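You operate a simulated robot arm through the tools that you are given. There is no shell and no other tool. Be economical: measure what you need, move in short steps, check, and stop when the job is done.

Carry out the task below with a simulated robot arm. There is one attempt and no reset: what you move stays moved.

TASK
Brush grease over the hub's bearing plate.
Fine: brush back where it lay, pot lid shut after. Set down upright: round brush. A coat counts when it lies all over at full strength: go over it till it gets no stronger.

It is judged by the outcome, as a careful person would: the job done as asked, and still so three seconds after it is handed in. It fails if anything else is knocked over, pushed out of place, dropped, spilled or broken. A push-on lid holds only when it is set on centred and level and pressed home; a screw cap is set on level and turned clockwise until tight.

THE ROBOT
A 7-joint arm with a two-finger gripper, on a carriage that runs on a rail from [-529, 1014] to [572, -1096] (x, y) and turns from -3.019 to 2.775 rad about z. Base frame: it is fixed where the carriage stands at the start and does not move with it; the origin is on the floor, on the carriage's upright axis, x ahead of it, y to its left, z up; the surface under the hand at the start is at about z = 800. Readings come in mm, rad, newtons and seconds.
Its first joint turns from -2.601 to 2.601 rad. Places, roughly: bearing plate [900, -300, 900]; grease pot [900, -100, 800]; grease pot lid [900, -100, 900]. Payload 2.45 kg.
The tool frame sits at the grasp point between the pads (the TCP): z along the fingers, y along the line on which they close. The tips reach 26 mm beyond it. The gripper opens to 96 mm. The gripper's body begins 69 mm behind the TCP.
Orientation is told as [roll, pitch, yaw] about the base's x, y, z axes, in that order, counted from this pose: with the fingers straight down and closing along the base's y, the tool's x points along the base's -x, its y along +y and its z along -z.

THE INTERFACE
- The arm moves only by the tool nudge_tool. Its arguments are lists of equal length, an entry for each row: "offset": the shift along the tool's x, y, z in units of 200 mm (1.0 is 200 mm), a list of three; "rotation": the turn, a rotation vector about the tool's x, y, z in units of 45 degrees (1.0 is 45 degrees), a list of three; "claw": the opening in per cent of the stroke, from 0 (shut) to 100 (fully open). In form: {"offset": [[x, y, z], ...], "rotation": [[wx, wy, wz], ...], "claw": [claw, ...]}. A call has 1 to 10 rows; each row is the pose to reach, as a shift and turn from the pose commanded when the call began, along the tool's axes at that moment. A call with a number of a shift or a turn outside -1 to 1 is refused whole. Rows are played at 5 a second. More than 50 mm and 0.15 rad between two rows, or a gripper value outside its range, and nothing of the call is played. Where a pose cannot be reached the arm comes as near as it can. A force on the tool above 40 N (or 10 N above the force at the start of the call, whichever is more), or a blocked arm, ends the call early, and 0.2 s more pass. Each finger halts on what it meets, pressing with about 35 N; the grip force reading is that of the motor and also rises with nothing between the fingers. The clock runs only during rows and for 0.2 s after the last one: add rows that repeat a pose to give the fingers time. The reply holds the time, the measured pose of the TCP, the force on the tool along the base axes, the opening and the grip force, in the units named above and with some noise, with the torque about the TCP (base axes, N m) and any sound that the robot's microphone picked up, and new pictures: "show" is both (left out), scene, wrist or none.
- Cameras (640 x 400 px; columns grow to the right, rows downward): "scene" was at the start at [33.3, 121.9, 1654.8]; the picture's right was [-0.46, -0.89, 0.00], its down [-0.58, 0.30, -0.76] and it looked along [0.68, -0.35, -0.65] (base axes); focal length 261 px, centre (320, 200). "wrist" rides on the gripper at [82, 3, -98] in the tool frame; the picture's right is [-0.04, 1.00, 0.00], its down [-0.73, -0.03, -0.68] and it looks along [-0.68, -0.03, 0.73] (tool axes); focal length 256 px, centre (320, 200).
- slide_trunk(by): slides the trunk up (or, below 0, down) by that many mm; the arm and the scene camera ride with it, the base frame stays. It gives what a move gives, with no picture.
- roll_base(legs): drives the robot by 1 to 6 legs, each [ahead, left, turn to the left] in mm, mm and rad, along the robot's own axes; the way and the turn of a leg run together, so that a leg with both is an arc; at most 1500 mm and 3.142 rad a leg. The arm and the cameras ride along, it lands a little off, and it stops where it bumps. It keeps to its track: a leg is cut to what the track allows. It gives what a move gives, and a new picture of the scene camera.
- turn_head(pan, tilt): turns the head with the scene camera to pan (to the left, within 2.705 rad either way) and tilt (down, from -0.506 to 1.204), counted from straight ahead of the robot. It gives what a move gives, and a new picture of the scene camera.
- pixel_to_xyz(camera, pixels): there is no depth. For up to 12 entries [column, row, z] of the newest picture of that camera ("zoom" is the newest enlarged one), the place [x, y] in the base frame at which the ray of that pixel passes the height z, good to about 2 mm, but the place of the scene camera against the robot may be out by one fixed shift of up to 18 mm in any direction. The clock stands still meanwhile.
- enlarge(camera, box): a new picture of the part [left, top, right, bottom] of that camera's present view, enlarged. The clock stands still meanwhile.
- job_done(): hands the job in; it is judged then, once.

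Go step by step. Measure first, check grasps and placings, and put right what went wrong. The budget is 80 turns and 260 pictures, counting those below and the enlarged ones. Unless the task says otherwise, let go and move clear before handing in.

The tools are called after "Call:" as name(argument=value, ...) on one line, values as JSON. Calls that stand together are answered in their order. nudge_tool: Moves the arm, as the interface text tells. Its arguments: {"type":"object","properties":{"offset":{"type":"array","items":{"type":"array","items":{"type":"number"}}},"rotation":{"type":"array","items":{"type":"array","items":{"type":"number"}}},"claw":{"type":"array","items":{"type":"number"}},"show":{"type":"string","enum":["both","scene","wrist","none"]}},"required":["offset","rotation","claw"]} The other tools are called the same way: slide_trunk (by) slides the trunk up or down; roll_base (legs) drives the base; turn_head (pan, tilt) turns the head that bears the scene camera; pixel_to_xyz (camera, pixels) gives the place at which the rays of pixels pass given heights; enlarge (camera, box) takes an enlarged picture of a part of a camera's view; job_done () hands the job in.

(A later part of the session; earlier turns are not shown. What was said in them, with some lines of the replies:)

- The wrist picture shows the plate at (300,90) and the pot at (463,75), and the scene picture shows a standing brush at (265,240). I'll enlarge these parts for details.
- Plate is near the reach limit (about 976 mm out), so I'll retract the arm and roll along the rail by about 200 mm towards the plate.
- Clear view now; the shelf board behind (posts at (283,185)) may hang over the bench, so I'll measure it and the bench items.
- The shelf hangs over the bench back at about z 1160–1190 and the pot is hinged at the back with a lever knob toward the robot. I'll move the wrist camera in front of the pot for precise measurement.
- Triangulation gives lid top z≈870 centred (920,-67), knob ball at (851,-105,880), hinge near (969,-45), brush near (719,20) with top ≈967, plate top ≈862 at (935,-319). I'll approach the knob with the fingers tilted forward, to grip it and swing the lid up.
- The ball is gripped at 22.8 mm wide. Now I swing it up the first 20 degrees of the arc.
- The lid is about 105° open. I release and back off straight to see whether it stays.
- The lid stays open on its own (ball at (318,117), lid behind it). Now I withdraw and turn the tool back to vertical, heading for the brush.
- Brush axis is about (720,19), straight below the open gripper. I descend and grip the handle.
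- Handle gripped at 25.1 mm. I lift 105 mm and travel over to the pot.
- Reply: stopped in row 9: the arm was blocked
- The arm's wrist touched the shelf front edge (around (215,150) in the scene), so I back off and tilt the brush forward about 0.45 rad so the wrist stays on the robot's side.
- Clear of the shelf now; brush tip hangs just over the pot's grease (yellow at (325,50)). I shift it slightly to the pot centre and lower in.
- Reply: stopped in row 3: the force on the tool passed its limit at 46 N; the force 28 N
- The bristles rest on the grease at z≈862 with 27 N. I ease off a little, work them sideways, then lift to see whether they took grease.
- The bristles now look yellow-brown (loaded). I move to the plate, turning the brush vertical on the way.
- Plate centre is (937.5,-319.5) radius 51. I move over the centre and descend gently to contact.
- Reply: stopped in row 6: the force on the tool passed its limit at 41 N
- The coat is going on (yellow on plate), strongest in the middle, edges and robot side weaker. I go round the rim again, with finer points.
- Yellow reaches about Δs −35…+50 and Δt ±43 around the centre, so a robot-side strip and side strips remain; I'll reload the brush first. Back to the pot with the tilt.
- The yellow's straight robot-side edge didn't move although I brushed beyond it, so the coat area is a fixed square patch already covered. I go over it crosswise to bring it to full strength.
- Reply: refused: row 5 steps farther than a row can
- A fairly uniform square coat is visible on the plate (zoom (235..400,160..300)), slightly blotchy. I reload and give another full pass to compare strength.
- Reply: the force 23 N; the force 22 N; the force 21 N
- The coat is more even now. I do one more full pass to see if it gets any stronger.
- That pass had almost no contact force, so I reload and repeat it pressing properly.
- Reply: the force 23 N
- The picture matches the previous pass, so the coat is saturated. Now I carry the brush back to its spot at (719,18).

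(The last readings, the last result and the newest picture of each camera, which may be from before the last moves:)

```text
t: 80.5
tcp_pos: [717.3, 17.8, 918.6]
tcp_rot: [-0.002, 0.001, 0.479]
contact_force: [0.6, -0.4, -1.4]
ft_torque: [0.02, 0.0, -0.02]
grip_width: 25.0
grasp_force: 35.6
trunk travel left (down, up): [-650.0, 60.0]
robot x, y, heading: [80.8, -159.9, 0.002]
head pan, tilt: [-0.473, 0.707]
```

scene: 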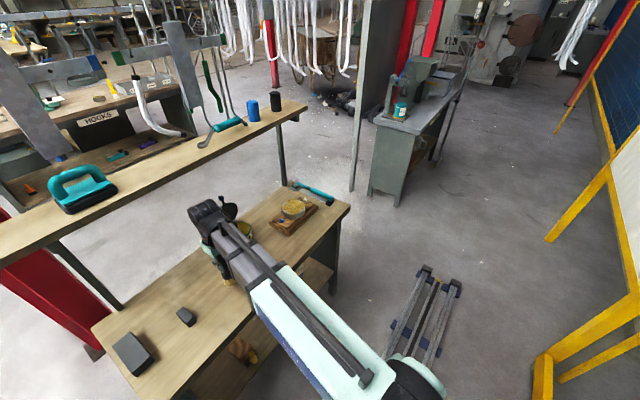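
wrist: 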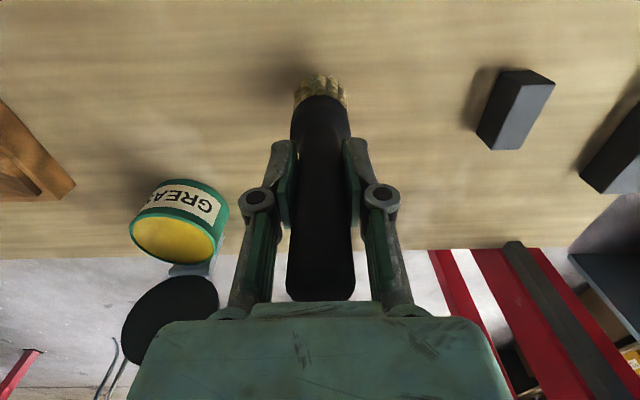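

Call:
nudge_tool(offset=[[-0.004, 0, 0.01], [-0.004, 0, 0.02], [-0.004, 0, 0.028]], rotation=[[0, 0, 0], [0, 0, 0], [0, 0, 0]], claw=[15, 15, 15], show="wrist")

```text
t: 81.3
tcp_pos: [717.7, 17.6, 913.6]
tcp_rot: [-0.002, -0.002, 0.48]
contact_force: [1.1, 0.4, 14.8]
ft_torque: [-0.02, 0.07, 0.05]
grip_width: 25.0
grasp_force: 35.5
trunk travel left (down, up): [-650.0, 60.0]
robot x, y, heading: [82.2, -157.0, 0.003]
head pan, tilt: [-0.473, 0.707]
```

wrist: 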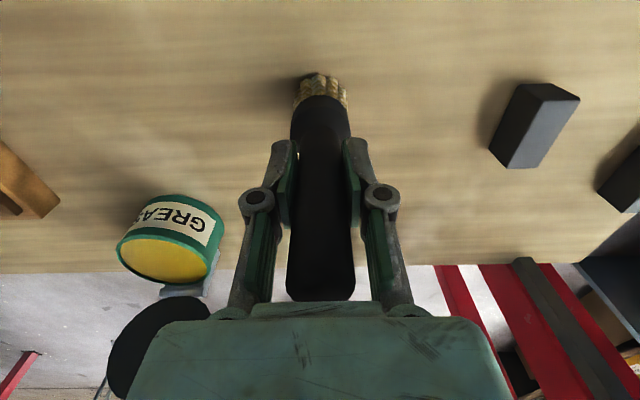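

Brush touches the bench with 15 N; I ease slightly, open and rise straight up.

Call:
nudge_tool(offset=[[0, 0, -0.005], [0, 0, -0.005], [0, 0, -0.005], [0, 0, -0.005], [0, 0, -0.2], [0, 0, -0.4], [0, 0, -0.6], [0, 0, -0.75]], rotation=[[0, 0, 0], [0, 0, 0], [0, 0, 0], [0, 0, 0], [0, 0, 0], [0, 0, 0], [0, 0, 0], [0, 0, 0]], claw=[28, 40, 70, 100, 100, 100, 100, 100], show="both")

Call:
enlarge(camera="wrist", box=[240, 0, 400, 150])

```text
t: 83.1
tcp_pos: [718.4, 18.3, 1063.5]
tcp_rot: [-0.001, 0.0, 0.48]
contact_force: [-1.0, -0.3, 0.0]
ft_torque: [0.0, -0.01, 0.02]
grip_width: 95.9
grasp_force: 0.1
trunk travel left (down, up): [-650.0, 60.0]
robot x, y, heading: [82.5, -157.3, 0.001]
head pan, tilt: [-0.473, 0.707]
```

scene: 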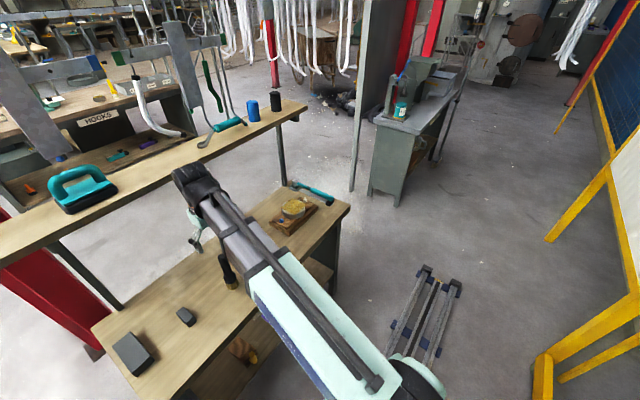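
wrist: 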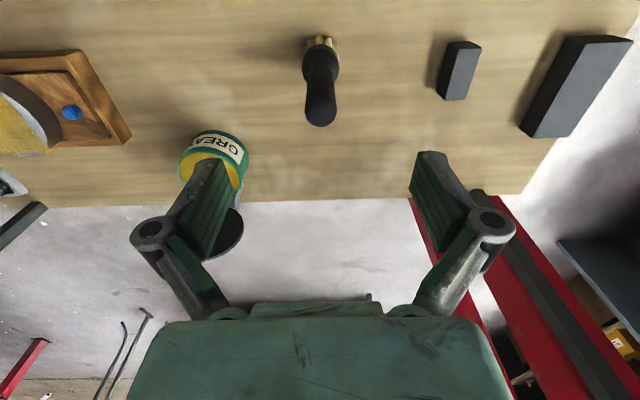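

```text
2.67 times, centred on (320, 75) of wrist
```

zoom: 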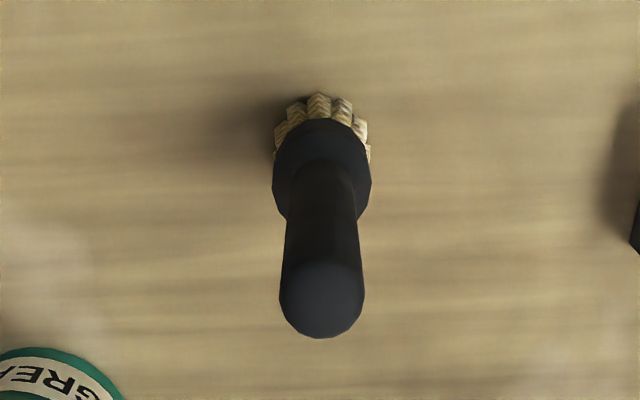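

Brush stands upright in its place. Now I go back to the lid knob with the fingers tilted forward.

Call:
nudge_tool(offset=[[0, -0.2, -0.02], [0, -0.4, -0.04], [0, -0.6, -0.08], [0, -0.8, -0.08], [0, -0.86, -0.08]], rotation=[[0, 0, 0], [0, -0.19, 0], [0, -0.38, 0], [0, -0.57, 0], [0, -0.753, 0]], claw=[100, 100, 90, 70, 50], show="none")

Call:
nudge_tool(offset=[[0, 0, 0], [-0.1, 0, 0.1], [-0.2, 0, 0.2], [-0.3, 0, 0.3], [-0.38, 0, 0.4]], rotation=[[0, -0.16, 0], [0, -0.32, 0], [0, -0.48, 0], [0, -0.63, 0], [0, -0.78, 0]], claw=[50, 50, 50, 50, 50], show="both")

```text
t: 84.3
tcp_pos: [797.9, -134.7, 1078.2]
tcp_rot: [0.0, -0.593, 0.482]
contact_force: [-0.3, -1.5, -0.8]
ft_torque: [-0.02, 0.01, 0.02]
grip_width: 48.2
grasp_force: 0.0
trunk travel left (down, up): [-650.0, 60.0]
robot x, y, heading: [80.2, -159.3, -0.001]
head pan, tilt: [-0.473, 0.707]
```

```text
t: 85.5
tcp_pos: [895.0, -85.0, 1054.7]
tcp_rot: [-0.005, -1.204, 0.486]
contact_force: [-0.5, 0.9, -0.1]
ft_torque: [-0.04, 0.0, -0.03]
grip_width: 48.0
grasp_force: 0.1
trunk travel left (down, up): [-650.0, 60.0]
robot x, y, heading: [84.5, -156.8, 0.002]
head pan, tilt: [-0.473, 0.707]
```

scene: 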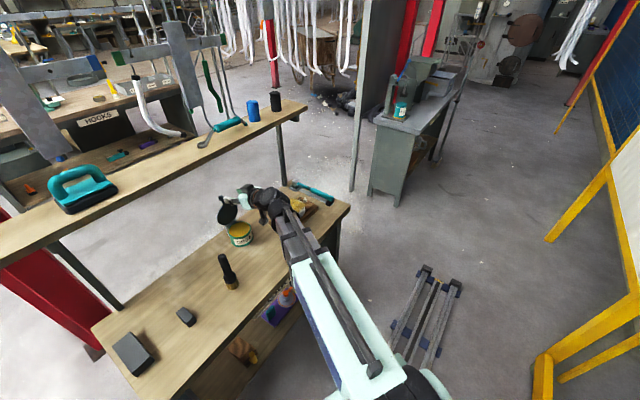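
wrist: 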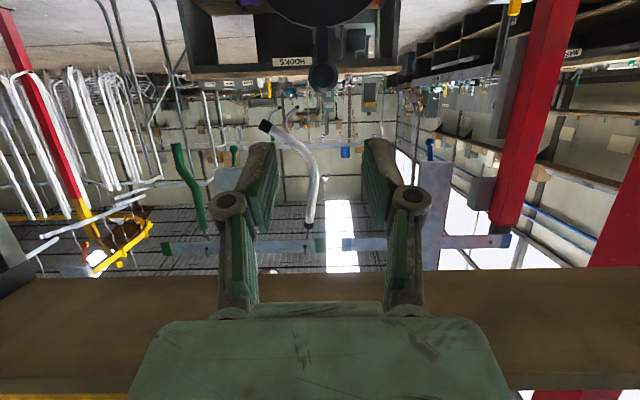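

The knob at (323,76) is exactly where I left it. I move in along the fingers and grip it.

Call:
nudge_tool(offset=[[0.04, 0.015, 0.1], [0.054, 0.015, 0.25], [0.054, 0.015, 0.4], [0.054, 0.015, 0.5], [0.054, 0.015, 0.593], [0.054, 0.015, 0.593], [0.054, 0.015, 0.593], [0.054, 0.015, 0.593]], rotation=[[0, 0, 0], [0, 0, 0], [0, 0, 0], [0, 0, 0], [0, 0, 0], [0, 0, 0], [0, 0, 0], [0, 0, 0]], claw=[50, 50, 50, 50, 50, 15, 15, 15], show="wrist")

```text
t: 87.3
tcp_pos: [987.1, -33.2, 1000.7]
tcp_rot: [-0.001, -1.206, 0.481]
contact_force: [5.3, -1.6, 0.6]
ft_torque: [0.2, -0.42, 0.05]
grip_width: 21.5
grasp_force: 45.5
trunk travel left (down, up): [-650.0, 60.0]
robot x, y, heading: [80.6, -156.6, 0.002]
head pan, tilt: [-0.473, 0.707]
```

wrist: 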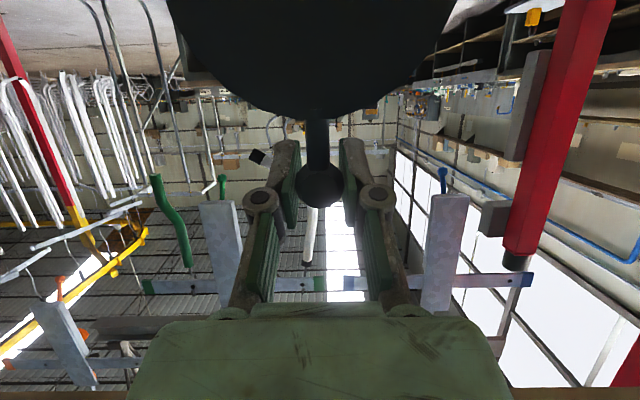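

Call:
nudge_tool(offset=[[0.015, 0, -0.113], [0.049, 0, -0.219], [0.102, 0, -0.317], [0.17, 0, -0.401]], rotation=[[0, 0.127, 0], [0, 0.255, 0], [0, 0.382, 0], [0, 0.513, 0]], claw=[15, 15, 15, 15], show="wrist")

```text
t: 88.3
tcp_pos: [911.8, -72.8, 999.4]
tcp_rot: [-0.002, -0.804, 0.481]
contact_force: [14.4, 0.2, -3.5]
ft_torque: [0.62, -1.4, -0.03]
grip_width: 22.3
grasp_force: 45.1
trunk travel left (down, up): [-650.0, 60.0]
robot x, y, heading: [82.6, -154.4, 0.004]
head pan, tilt: [-0.473, 0.707]
```

wrist: 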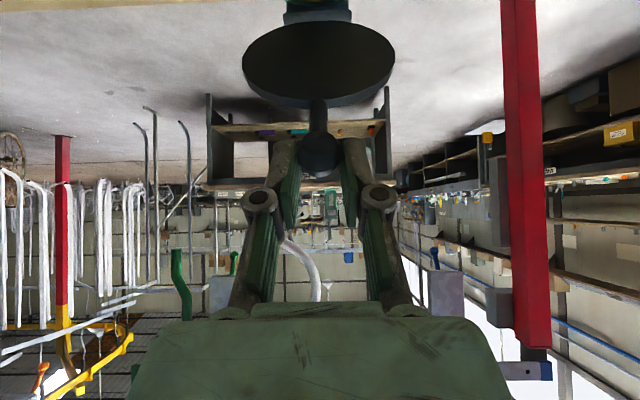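

Call:
nudge_tool(offset=[[0.108, 0, -0.035], [0.215, 0, -0.046], [0.323, 0, -0.037], [0.426, 0, -0.006]], rotation=[[0, 0.127, 0], [0, 0.255, 0], [0, 0.382, 0], [0, 0.513, 0]], claw=[15, 15, 15, 15], show="wrist")

```text
t: 89.3
tcp_pos: [857.8, -101.8, 939.1]
tcp_rot: [-0.003, -0.399, 0.48]
contact_force: [8.5, 1.1, 5.9]
ft_torque: [0.64, -1.36, -0.05]
grip_width: 22.9
grasp_force: 45.2
trunk travel left (down, up): [-650.0, 60.0]
robot x, y, heading: [79.3, -156.4, 0.004]
head pan, tilt: [-0.473, 0.707]
```

wrist: 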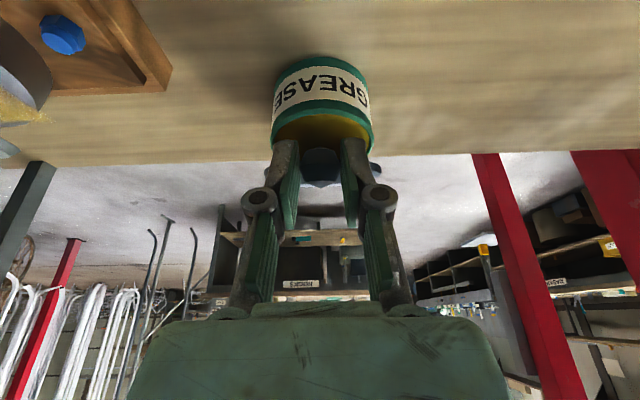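

Call:
nudge_tool(offset=[[0.04, 0, 0.04], [0.08, 0, 0.08], [0.114, 0, 0.131], [0.148, 0, 0.182], [0.153, 0, 0.196], [0.153, 0, 0.196]], rotation=[[0, 0, 0], [0, 0, 0], [0, 0, 0], [0, 0, 0], [0, 0, 0], [0, 0, 0]], claw=[15, 15, 15, 15, 15, 15], show="wrist")

```text
t: 90.7
tcp_pos: [844.0, -108.1, 890.5]
tcp_rot: [-0.002, -0.397, 0.48]
contact_force: [4.4, -5.3, 8.4]
ft_torque: [0.48, -1.16, -0.07]
grip_width: 22.6
grasp_force: 44.8
trunk travel left (down, up): [-650.0, 60.0]
robot x, y, heading: [87.0, -159.0, 0.004]
head pan, tilt: [-0.473, 0.707]
```

wrist: 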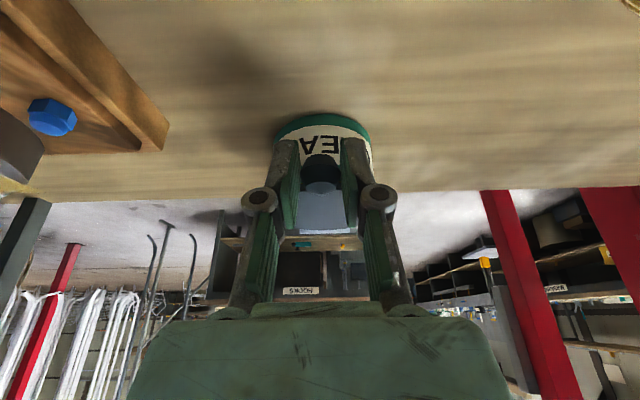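

The lid appears down (z 890 as at the start). I release and back off to check.

Call:
nudge_tool(offset=[[0, 0, 0], [0, 0, 0], [0, 0, -0.2], [0, 0, -0.4], [0.1, 0, -0.55], [0.2, 0, -0.7]], rotation=[[0, 0, 0], [0, 0, 0], [0, 0, 0], [0, 0, 0], [0, 0.15, 0], [0, 0.3, 0]], claw=[35, 50, 50, 50, 60, 80], show="both")

Call:
enlarge(camera="scene", box=[200, 180, 340, 300])

Call:
enlarge(camera="wrist", box=[240, 60, 400, 200])

```text
t: 92.1
tcp_pos: [763.7, -149.3, 1004.5]
tcp_rot: [0.001, -0.159, 0.481]
contact_force: [-0.5, 1.1, -0.2]
ft_torque: [-0.02, -0.03, -0.01]
grip_width: 76.8
grasp_force: 0.0
trunk travel left (down, up): [-650.0, 60.0]
robot x, y, heading: [84.0, -157.6, 0.004]
head pan, tilt: [-0.473, 0.707]
```

scene: 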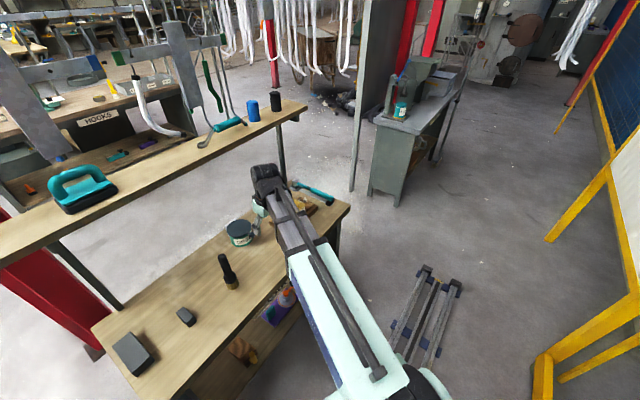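
wrist: 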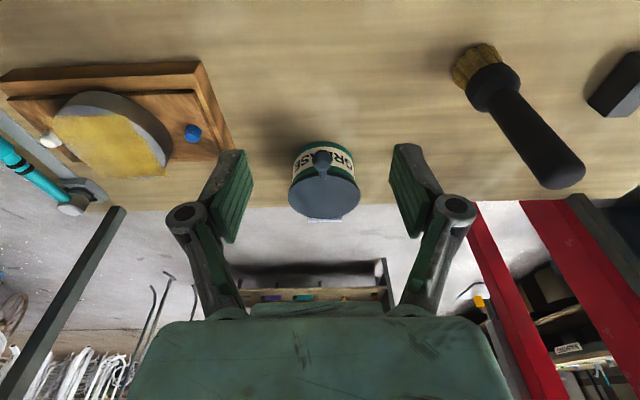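

```text
3.33 times, centred on (270, 240) of scene
```

zoom: 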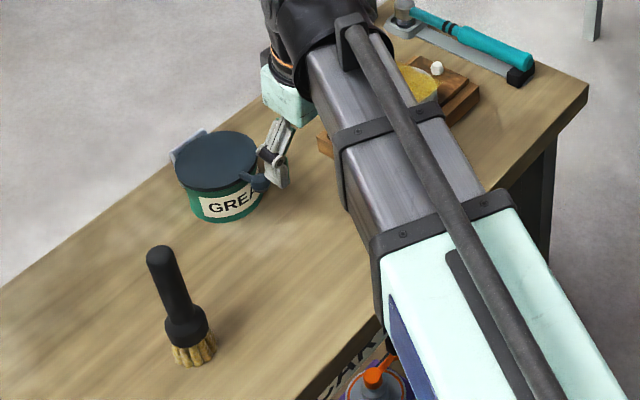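

```text
2.86 times, centred on (320, 130) of wrist
```

zoom: 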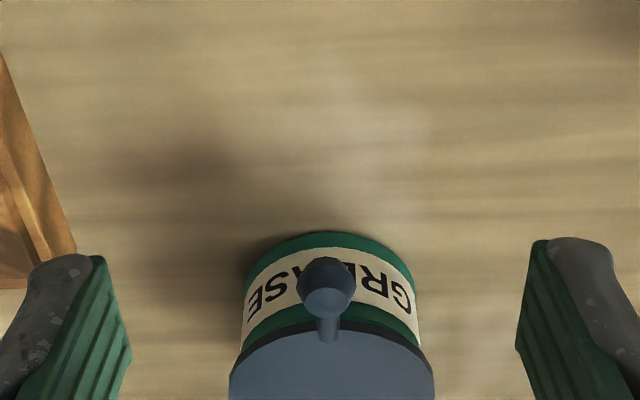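

The lid is shut and the brush stands. I retract clear and take a last look at the plate and pot positions.

Call:
pixel_to_xyz(camera="wrist", pixels=[[321.5, 158, 880], [323, 192, 870], [192.5, 133, 840], [48, 140, 840]])

Call:
nudge_tool(offset=[[0.1, -0.1, -0.2], [0.2, -0.2, -0.4], [0.3, -0.4, -0.45], [0.3, -0.6, -0.45], [0.3, -0.8, -0.45], [0.3, -1.0, -0.45]], rotation=[[0, 0, 0], [0, 0.1, 0], [0, 0.2, 0], [0, 0.2, 0], [0, 0.2, 0], [0, 0.2, 0]], claw=[80, 80, 80, 80, 80, 80], show="both")

Call:
enlarge(camera="wrist", box=[180, 0, 520, 200])

```text
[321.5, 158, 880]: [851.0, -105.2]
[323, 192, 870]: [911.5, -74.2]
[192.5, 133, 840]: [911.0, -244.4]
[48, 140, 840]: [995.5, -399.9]
```

```text
t: 93.5
tcp_pos: [792.8, -360.7, 1082.9]
tcp_rot: [-0.001, -0.006, 0.483]
contact_force: [-0.6, 0.8, 0.2]
ft_torque: [-0.01, 0.01, -0.01]
grip_width: 76.9
grasp_force: 0.1
trunk travel left (down, up): [-650.0, 60.0]
robot x, y, heading: [84.5, -158.5, 0.003]
head pan, tilt: [-0.473, 0.707]
```

scene: 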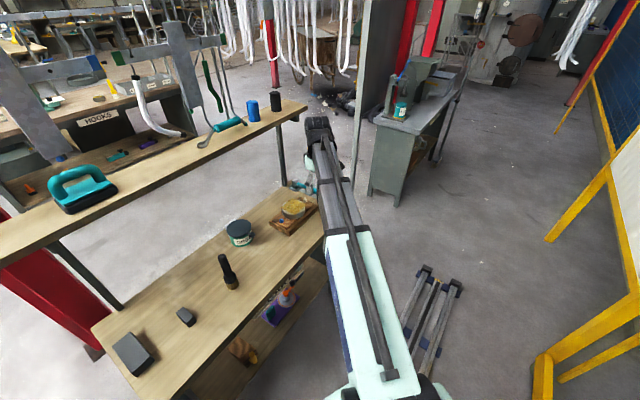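
wrist: 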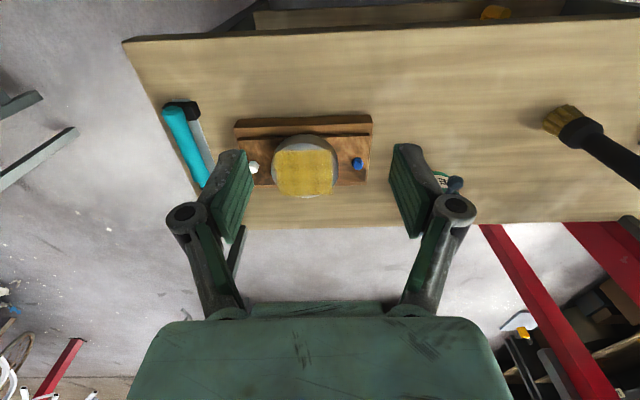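

```text
1.88 times, centred on (350, 100) of wrist
```

zoom: 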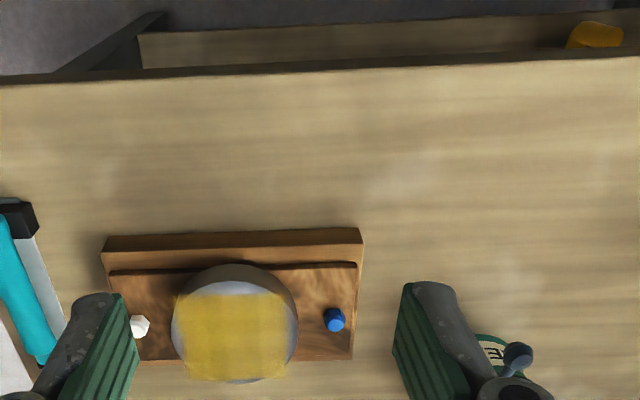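

Call:
enlarge(camera="wrist", box=[255, 120, 355, 205])

Call:
enlarge(camera="scene", box=[200, 180, 340, 300])

```text
4.71 times, centred on (305, 162) of wrist
```

zoom: 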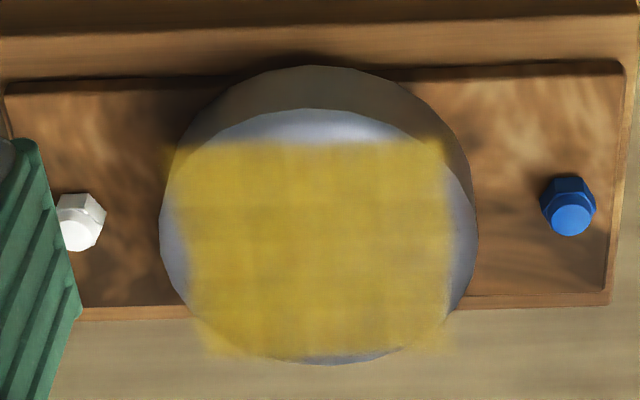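

```text
3.33 times, centred on (270, 240) of scene
```

zoom: 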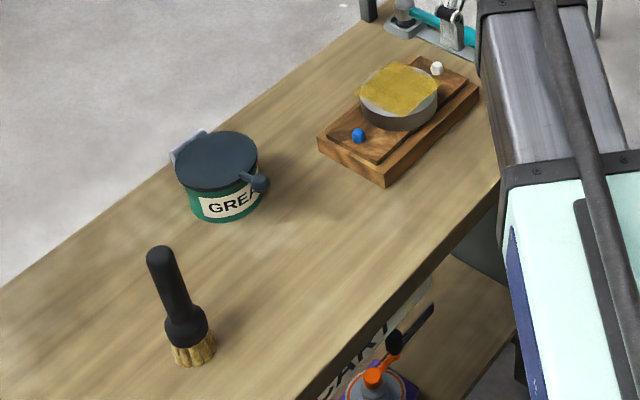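

The square coat is even all over the plate, the pot lid is shut, and the brush stands upright where it was. I've moved the arm clear, so I'm handing in.

Call:
job_done()

```text
The job is handed in.
```

The hub's bearing plate is greased with an even coat. After the last reload and full pass it looked no stronger than before. The grease only took on a square area centred on the plate and wouldn't spread past its straight edges, so thin strips along the plate's rim stayed bare.

The pot lid is shut, and the brush stands upright where it lay. At one point the arm touched the front edge of the shelf; nothing on it appears to have moved.
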